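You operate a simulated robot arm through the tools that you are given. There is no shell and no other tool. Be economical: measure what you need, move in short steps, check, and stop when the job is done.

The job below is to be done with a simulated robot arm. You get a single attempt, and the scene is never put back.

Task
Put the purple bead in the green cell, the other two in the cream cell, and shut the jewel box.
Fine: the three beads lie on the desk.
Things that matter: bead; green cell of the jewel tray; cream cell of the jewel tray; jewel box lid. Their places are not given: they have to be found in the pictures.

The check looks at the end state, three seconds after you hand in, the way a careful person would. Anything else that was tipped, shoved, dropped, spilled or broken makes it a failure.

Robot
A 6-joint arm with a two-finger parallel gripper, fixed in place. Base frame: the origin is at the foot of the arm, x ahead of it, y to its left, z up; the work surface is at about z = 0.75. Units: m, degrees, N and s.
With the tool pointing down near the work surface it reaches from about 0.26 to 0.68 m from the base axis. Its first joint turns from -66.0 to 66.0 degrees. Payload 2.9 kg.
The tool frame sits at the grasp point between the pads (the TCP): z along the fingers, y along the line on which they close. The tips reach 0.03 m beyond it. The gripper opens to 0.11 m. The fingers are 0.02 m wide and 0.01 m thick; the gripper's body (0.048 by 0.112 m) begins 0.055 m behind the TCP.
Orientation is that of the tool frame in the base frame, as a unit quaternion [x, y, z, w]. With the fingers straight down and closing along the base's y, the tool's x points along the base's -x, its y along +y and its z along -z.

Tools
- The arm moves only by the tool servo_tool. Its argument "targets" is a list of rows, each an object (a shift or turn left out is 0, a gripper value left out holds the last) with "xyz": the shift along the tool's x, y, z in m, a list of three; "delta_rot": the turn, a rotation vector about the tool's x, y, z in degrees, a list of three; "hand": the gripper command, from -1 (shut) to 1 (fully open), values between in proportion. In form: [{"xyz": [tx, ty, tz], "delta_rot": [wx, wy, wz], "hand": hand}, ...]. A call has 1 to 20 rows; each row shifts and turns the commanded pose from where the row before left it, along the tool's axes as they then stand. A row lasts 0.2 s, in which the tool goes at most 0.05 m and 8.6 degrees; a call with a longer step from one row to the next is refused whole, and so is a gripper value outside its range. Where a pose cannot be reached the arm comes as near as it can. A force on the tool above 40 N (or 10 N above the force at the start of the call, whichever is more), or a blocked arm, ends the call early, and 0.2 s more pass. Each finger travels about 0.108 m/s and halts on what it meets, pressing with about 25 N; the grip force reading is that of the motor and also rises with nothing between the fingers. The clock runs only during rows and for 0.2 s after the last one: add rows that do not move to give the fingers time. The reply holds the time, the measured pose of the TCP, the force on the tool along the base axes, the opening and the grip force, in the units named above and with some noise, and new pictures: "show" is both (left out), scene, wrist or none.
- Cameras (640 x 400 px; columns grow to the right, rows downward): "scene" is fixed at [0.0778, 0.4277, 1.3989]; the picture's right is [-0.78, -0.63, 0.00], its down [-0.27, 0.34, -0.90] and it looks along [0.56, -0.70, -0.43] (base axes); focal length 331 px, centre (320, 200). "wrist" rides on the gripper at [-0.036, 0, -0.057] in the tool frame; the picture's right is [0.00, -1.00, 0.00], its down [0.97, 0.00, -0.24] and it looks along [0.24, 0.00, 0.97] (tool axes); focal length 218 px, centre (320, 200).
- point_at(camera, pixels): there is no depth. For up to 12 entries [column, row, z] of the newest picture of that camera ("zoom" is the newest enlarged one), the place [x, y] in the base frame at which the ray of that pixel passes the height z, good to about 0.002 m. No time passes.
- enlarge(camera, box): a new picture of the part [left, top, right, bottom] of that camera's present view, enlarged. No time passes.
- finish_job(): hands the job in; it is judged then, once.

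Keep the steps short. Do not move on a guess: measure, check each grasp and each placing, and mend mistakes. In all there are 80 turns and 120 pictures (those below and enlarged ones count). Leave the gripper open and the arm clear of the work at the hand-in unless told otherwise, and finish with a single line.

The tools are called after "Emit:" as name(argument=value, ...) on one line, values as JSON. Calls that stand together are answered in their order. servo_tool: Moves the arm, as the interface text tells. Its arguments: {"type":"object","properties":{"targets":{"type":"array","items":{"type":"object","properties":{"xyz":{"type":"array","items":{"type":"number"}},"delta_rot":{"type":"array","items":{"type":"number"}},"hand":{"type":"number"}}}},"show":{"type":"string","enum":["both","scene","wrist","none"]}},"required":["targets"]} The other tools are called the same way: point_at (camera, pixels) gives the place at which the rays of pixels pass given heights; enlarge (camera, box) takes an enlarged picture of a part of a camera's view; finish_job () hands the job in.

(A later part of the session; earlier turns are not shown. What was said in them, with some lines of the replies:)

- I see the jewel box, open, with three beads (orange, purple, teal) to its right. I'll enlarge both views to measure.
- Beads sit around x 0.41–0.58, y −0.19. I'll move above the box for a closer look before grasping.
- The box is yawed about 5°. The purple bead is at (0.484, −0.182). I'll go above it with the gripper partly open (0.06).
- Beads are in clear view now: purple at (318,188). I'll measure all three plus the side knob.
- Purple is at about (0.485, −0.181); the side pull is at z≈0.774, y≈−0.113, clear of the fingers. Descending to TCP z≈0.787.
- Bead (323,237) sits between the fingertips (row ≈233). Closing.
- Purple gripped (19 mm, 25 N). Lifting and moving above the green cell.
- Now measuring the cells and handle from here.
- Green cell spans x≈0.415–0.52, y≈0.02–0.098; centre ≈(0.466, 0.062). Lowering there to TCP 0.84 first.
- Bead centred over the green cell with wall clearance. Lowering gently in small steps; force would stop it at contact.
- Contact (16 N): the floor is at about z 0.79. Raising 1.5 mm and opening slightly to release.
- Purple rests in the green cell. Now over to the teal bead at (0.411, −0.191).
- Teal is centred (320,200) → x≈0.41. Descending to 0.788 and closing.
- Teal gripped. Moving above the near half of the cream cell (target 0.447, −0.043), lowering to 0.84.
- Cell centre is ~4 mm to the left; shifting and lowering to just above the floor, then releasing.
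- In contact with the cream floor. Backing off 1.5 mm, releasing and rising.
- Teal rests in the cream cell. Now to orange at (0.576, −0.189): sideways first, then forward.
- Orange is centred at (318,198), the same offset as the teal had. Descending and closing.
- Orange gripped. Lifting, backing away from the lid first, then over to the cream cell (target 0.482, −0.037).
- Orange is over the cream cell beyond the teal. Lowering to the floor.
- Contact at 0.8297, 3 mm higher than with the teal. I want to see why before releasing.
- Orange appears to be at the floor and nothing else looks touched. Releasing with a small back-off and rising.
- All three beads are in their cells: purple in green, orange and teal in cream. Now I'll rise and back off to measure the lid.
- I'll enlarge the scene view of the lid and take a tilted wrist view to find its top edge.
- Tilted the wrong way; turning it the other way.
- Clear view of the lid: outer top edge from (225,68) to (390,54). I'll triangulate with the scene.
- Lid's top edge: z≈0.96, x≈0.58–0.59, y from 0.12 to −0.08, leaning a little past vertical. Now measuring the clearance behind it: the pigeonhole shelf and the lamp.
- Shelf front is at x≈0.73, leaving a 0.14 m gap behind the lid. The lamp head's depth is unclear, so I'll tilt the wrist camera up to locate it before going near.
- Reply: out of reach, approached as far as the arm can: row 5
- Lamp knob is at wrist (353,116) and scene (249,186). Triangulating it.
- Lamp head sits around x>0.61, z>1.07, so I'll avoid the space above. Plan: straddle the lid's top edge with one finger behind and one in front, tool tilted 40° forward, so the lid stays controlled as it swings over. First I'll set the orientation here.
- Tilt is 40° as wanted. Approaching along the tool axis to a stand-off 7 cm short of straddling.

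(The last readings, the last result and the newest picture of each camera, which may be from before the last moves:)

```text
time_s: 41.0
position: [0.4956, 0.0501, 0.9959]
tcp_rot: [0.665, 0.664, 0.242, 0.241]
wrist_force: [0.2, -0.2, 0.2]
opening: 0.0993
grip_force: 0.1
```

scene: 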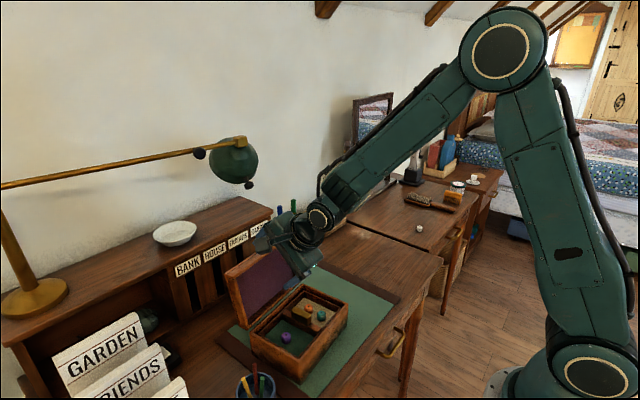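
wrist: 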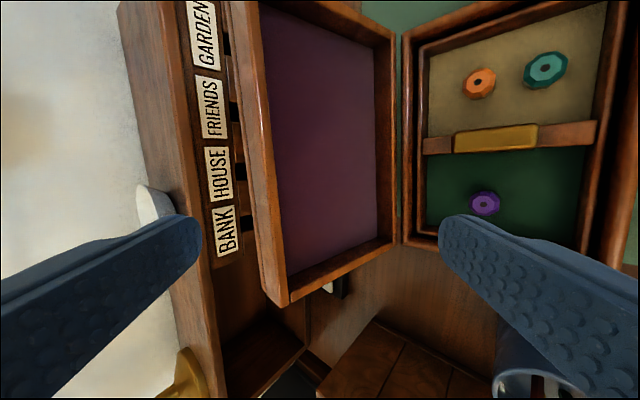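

The lid's back edge (col ≈252 at finger row) passes inside the back finger. Opening fully, shifting 3 mm back for margin, and advancing to straddle.

Emit:
servo_tool(targets=[{"xyz": [0, 0.003, 0], "hand": 1}, {"xyz": [0, 0, 0.02]}, {"xyz": [0, 0, 0.02]}, {"xyz": [0, 0, 0.015]}, {"xyz": [0, 0, 0.012]}, {}])

```text
time_s: 42.4
position: [0.5399, 0.0507, 0.9472]
tcp_rot: [0.665, 0.664, 0.242, 0.241]
wrist_force: [-0.8, 0.2, 0.9]
opening: 0.1098
grip_force: 0.1
```

scene: 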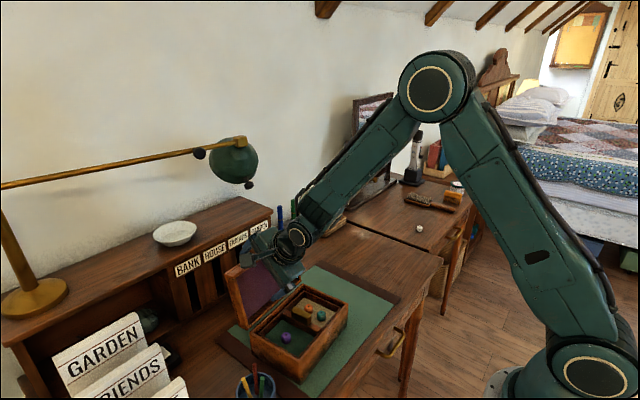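
wrist: 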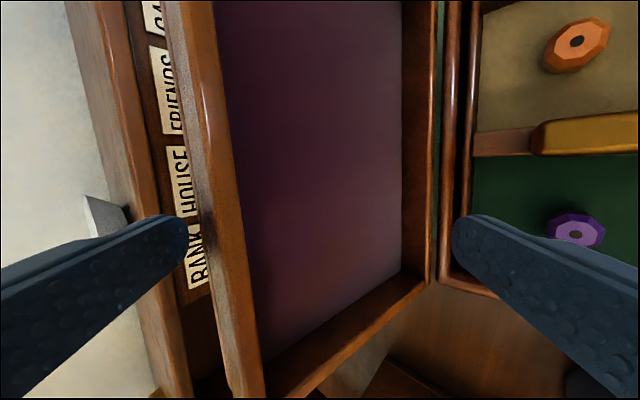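

The back finger (tip 188,225) is behind the lid's outer edge (≈197). Narrowing the gap a bit and pulling the lid forward in small steps.

Emit:
servo_tool(targets=[{"hand": 0.64}, {"xyz": [0, -0.0043, -0.0049]}, {"xyz": [0, -0.0043, -0.0049]}, {"xyz": [0, -0.0043, -0.0049]}, {}])

```text
time_s: 43.6
position: [0.5202, 0.0502, 0.9491]
tcp_rot: [0.665, 0.664, 0.242, 0.241]
wrist_force: [0.7, 0.3, -0.2]
opening: 0.0902
grip_force: 0.1
```

scene: 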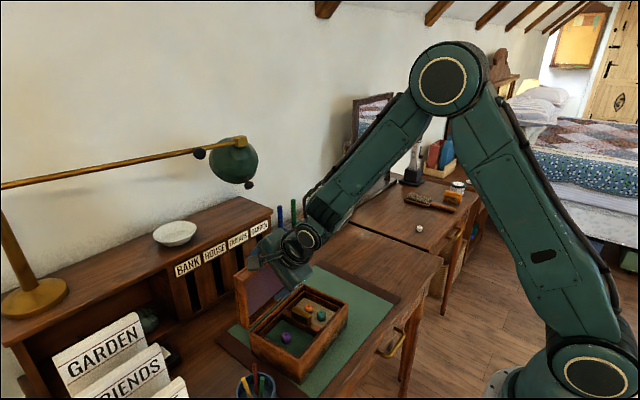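
wrist: 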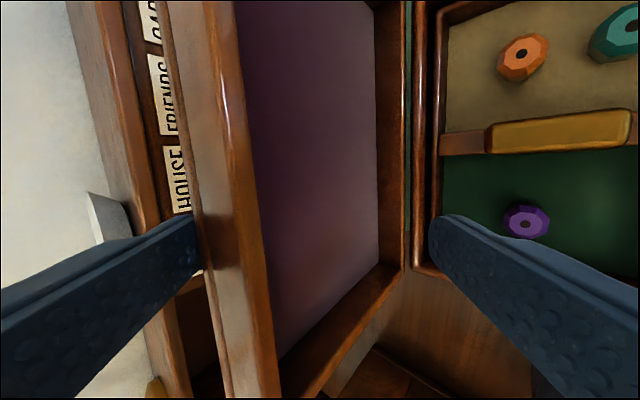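

Lid is moving with the back finger at almost no force. Continuing.

Emit:
servo_tool(targets=[{"xyz": [0, -0.0043, -0.0049]}, {"xyz": [0, -0.0043, -0.0049]}, {"xyz": [0, -0.0043, -0.0049]}, {}, {}])

```text
time_s: 44.8
position: [0.5018, 0.0507, 0.9538]
tcp_rot: [0.664, 0.665, 0.242, 0.241]
wrist_force: [0.2, 0.4, 0.2]
opening: 0.0906
grip_force: 0.4
```

scene: 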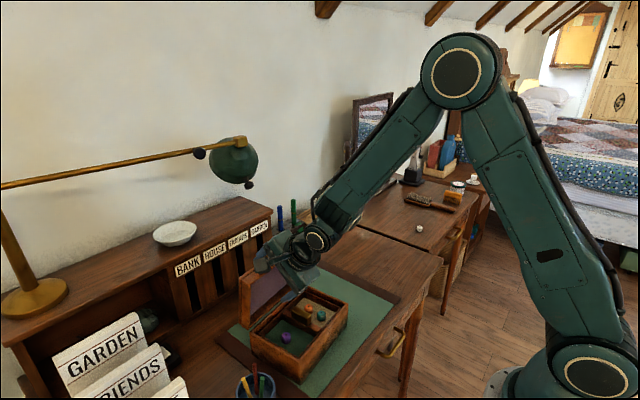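
wrist: 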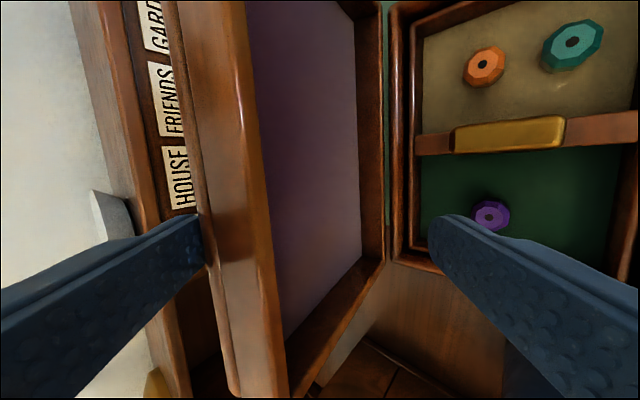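

Continuing over the vertical.

Emit:
servo_tool(targets=[{"xyz": [0, -0.004, -0.003]}, {"xyz": [0, -0.004, -0.003]}, {"xyz": [0, -0.004, -0.003]}, {"xyz": [0, -0.004, -0.003]}, {"xyz": [0, -0.004, -0.003]}, {}, {}])

```text
time_s: 46.4
position: [0.4787, 0.0506, 0.9508]
tcp_rot: [0.664, 0.664, 0.242, 0.242]
wrist_force: [-0.6, 0.2, -0.1]
opening: 0.0903
grip_force: 0.0
```

scene: 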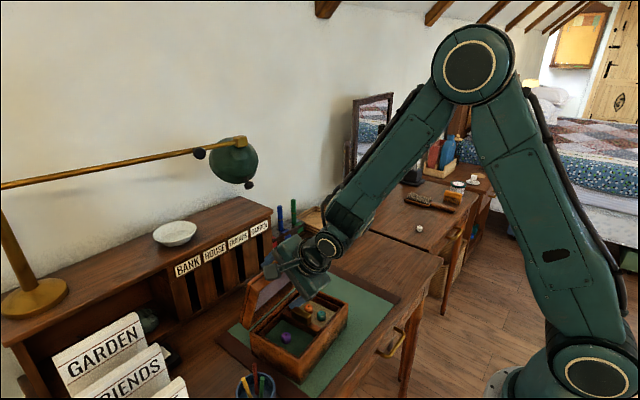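
wrist: 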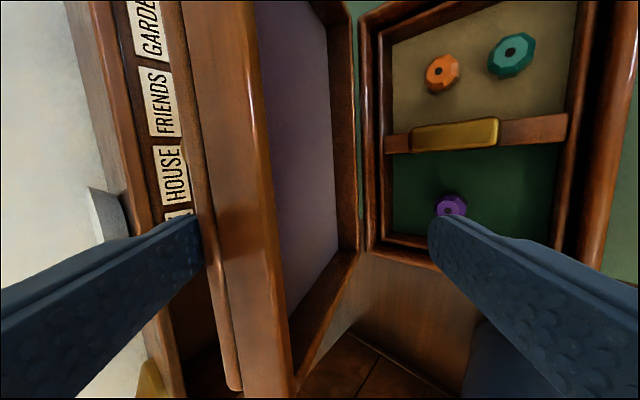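

The hinge holds the lid by friction — it hasn't dropped. Continuing along the arc.

Emit:
servo_tool(targets=[{"xyz": [0, -0.0056, -0.0026]}, {"xyz": [0, -0.0056, -0.0026]}, {"xyz": [0, -0.0056, -0.0026]}, {"xyz": [0, -0.0056, -0.0026]}, {"xyz": [0, -0.006, -0.0016]}, {"xyz": [0, -0.006, -0.0016]}, {"xyz": [0, -0.006, -0.0016]}, {"xyz": [0, -0.006, -0.0016]}, {}, {}])

```text
time_s: 48.6
position: [0.4317, 0.0499, 0.9336]
tcp_rot: [0.664, 0.664, 0.242, 0.242]
wrist_force: [0.3, 0.4, 0.3]
opening: 0.0904
grip_force: 0.9
```

scene: 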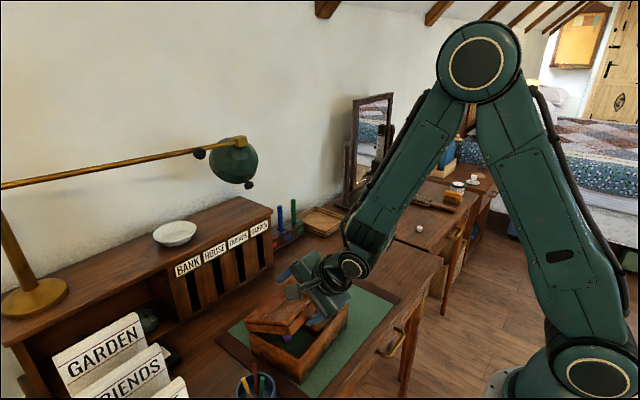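
wrist: 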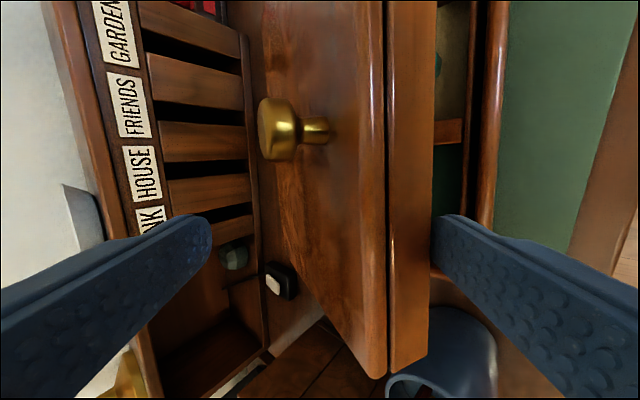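

The lid has tipped onto the front finger, held partway. Checking it closely.

Emit:
enlarge(camera="scene", box=[230, 240, 370, 390])

Emit:
enlarge(camera="wrist", box=[360, 120, 520, 300])

```text
2.67 times, centred on (300, 315) of scene
```

zoom: 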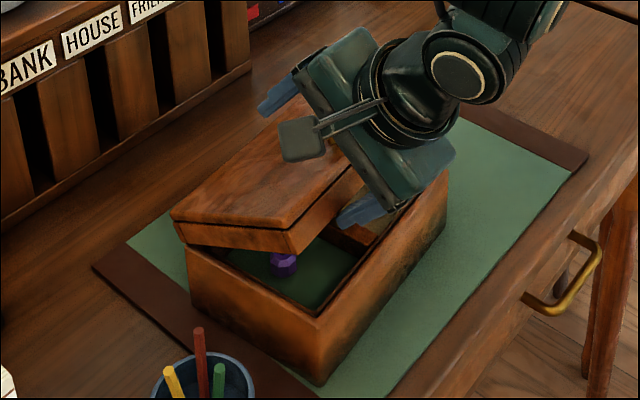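

```text
2.22 times, centred on (440, 210) of wrist
```

zoom: 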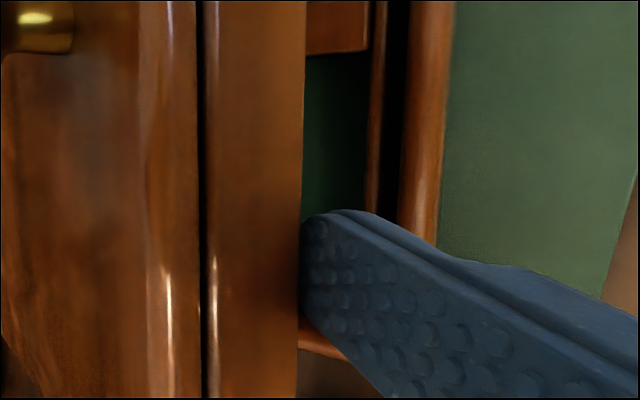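

The lid rests on the front finger tip, ~20° above closed. Lowering straight down ~3.2 cm with the finger still supporting it.

Emit:
servo_tool(targets=[{"xyz": [0, -0.0042, 0.005]}, {"xyz": [0, -0.0042, 0.005]}, {"xyz": [0, -0.0042, 0.005]}, {"xyz": [0, -0.0042, 0.005]}, {"xyz": [0, -0.004, 0.0045]}, {}])

Emit:
enlarge(camera="scene", box=[230, 240, 370, 390])

```text
time_s: 50.0
position: [0.4303, 0.0505, 0.9034]
tcp_rot: [0.664, 0.665, 0.242, 0.242]
wrist_force: [-1.3, -0.1, -1.1]
opening: 0.0907
grip_force: 0.2
```

scene: 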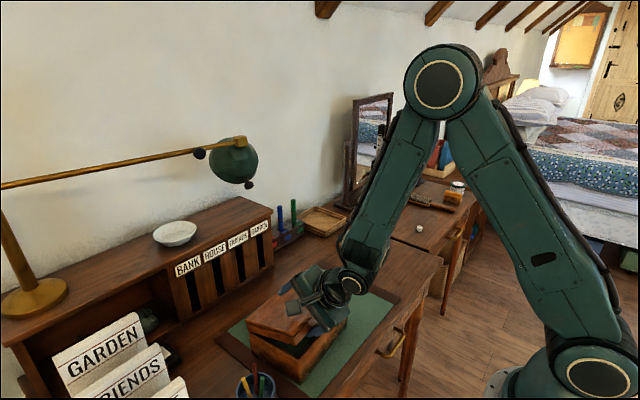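
wrist: 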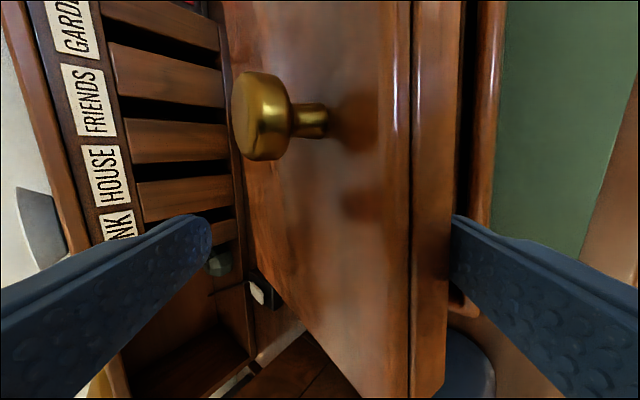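

```text
2.67 times, centred on (300, 315) of scene
```

zoom: 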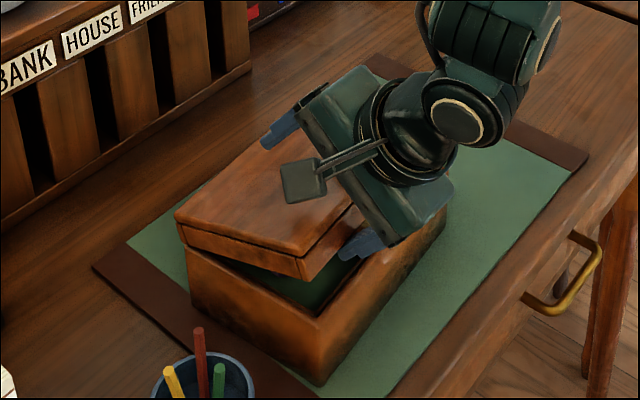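

Lid is now ~10–12° from closed. Retreating toward −x so it slides off the finger tip.

Emit:
servo_tool(targets=[{"xyz": [0, -0.0077, -0.0064]}, {"xyz": [0, -0.0077, -0.0064]}, {"xyz": [0, -0.0077, -0.0064]}, {"xyz": [0, -0.0077, -0.0064]}, {"xyz": [0, -0.0077, -0.0064]}, {}, {}])

Emit:
enlarge(camera="scene", box=[230, 240, 370, 390])

```text
time_s: 51.6
position: [0.3798, 0.0503, 0.9016]
tcp_rot: [0.665, 0.664, 0.242, 0.241]
wrist_force: [-0.1, 0.4, -0.7]
opening: 0.0903
grip_force: 0.1
```

scene: 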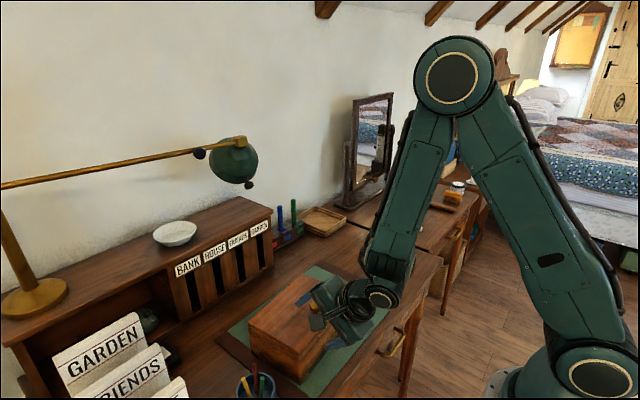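
wrist: 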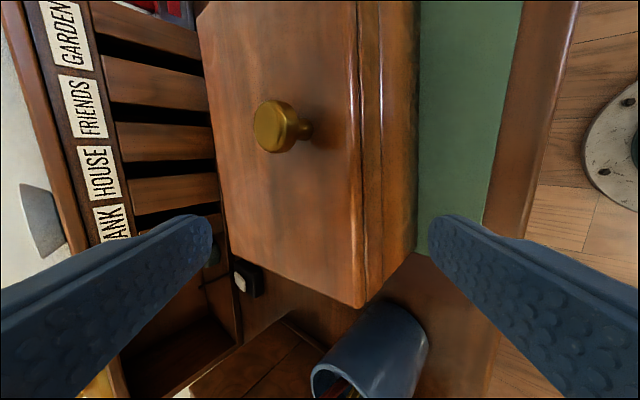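

```text
2.67 times, centred on (300, 315) of scene
```

zoom: 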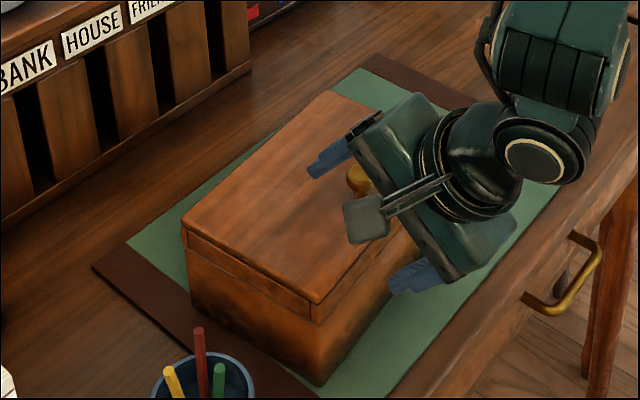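

The lid appears shut. Withdrawing the arm along its own axis, up and away, then checking.

Emit:
servo_tool(targets=[{"xyz": [0, 0, -0.03]}, {"xyz": [0, 0, -0.04]}, {"xyz": [0, 0, -0.04]}, {"xyz": [-0.04, 0, -0.02]}, {"xyz": [-0.045, 0.01, 0]}, {"xyz": [-0.045, 0.01, 0], "hand": 1}, {}])

Emit:
enlarge(camera="scene", box=[210, 230, 370, 390])

```text
time_s: 53.2
position: [0.3745, -0.0675, 1.0307]
tcp_rot: [0.664, 0.664, 0.243, 0.242]
wrist_force: [0.6, 0.0, -0.3]
opening: 0.1102
grip_force: 0.1
out of reach, approached as far as the arm can: row 1, 2, 3, 4
```

scene: 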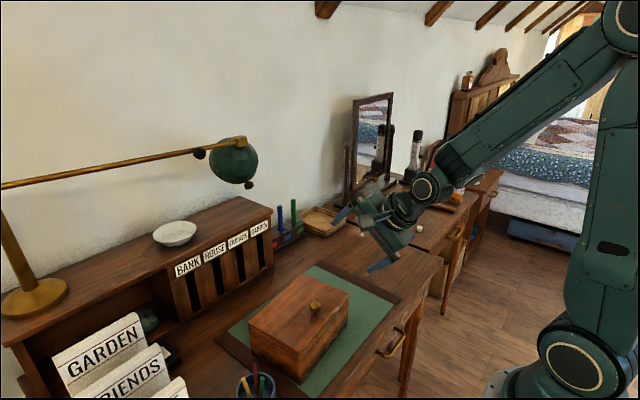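
wrist: 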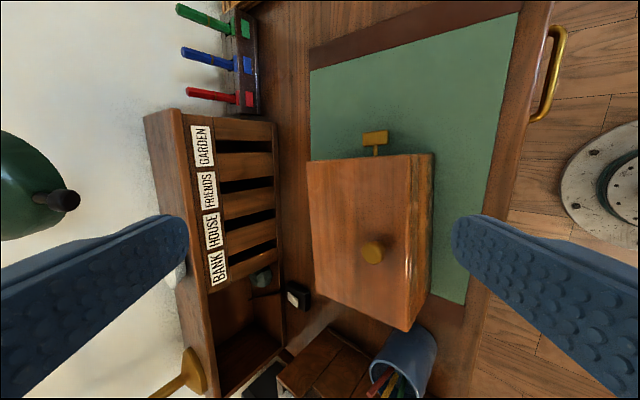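

```text
2.50 times, centred on (290, 310) of scene
```

zoom: 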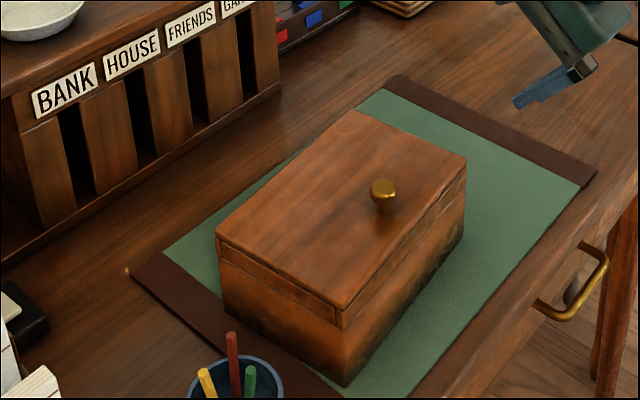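

Lid down, nothing disturbed. I'll enlarge the seam to confirm it is fully shut.

Emit:
enlarge(camera="scene", box=[255, 270, 355, 370])

Emit:
enlarge(camera="wrist", box=[290, 120, 460, 340])

```text
4.00 times, centred on (305, 320) of scene
```

zoom: 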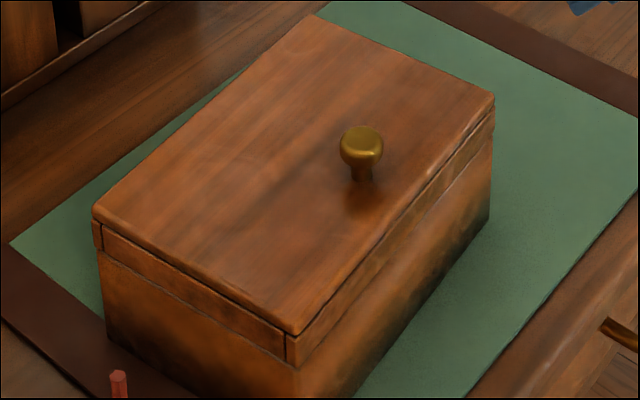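

```text
1.82 times, centred on (375, 230) of wrist
```

zoom: 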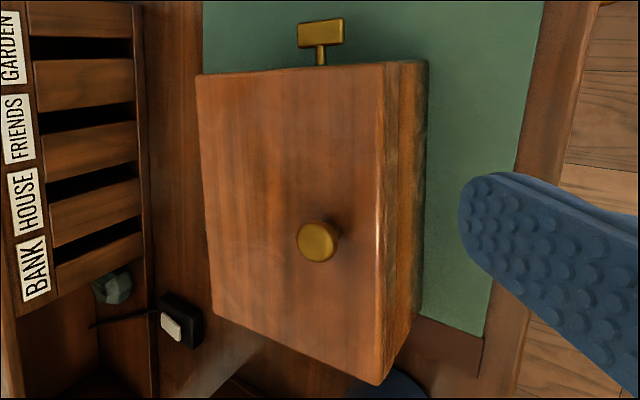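

The seam is tight all round, the gripper is open and the arm is clear. Handing in.

Emit:
finish_job()

```text
The job is handed in.
```

The purple bead is in the green cell, the orange and teal beads are in the cream cell, and the jewel box is shut.
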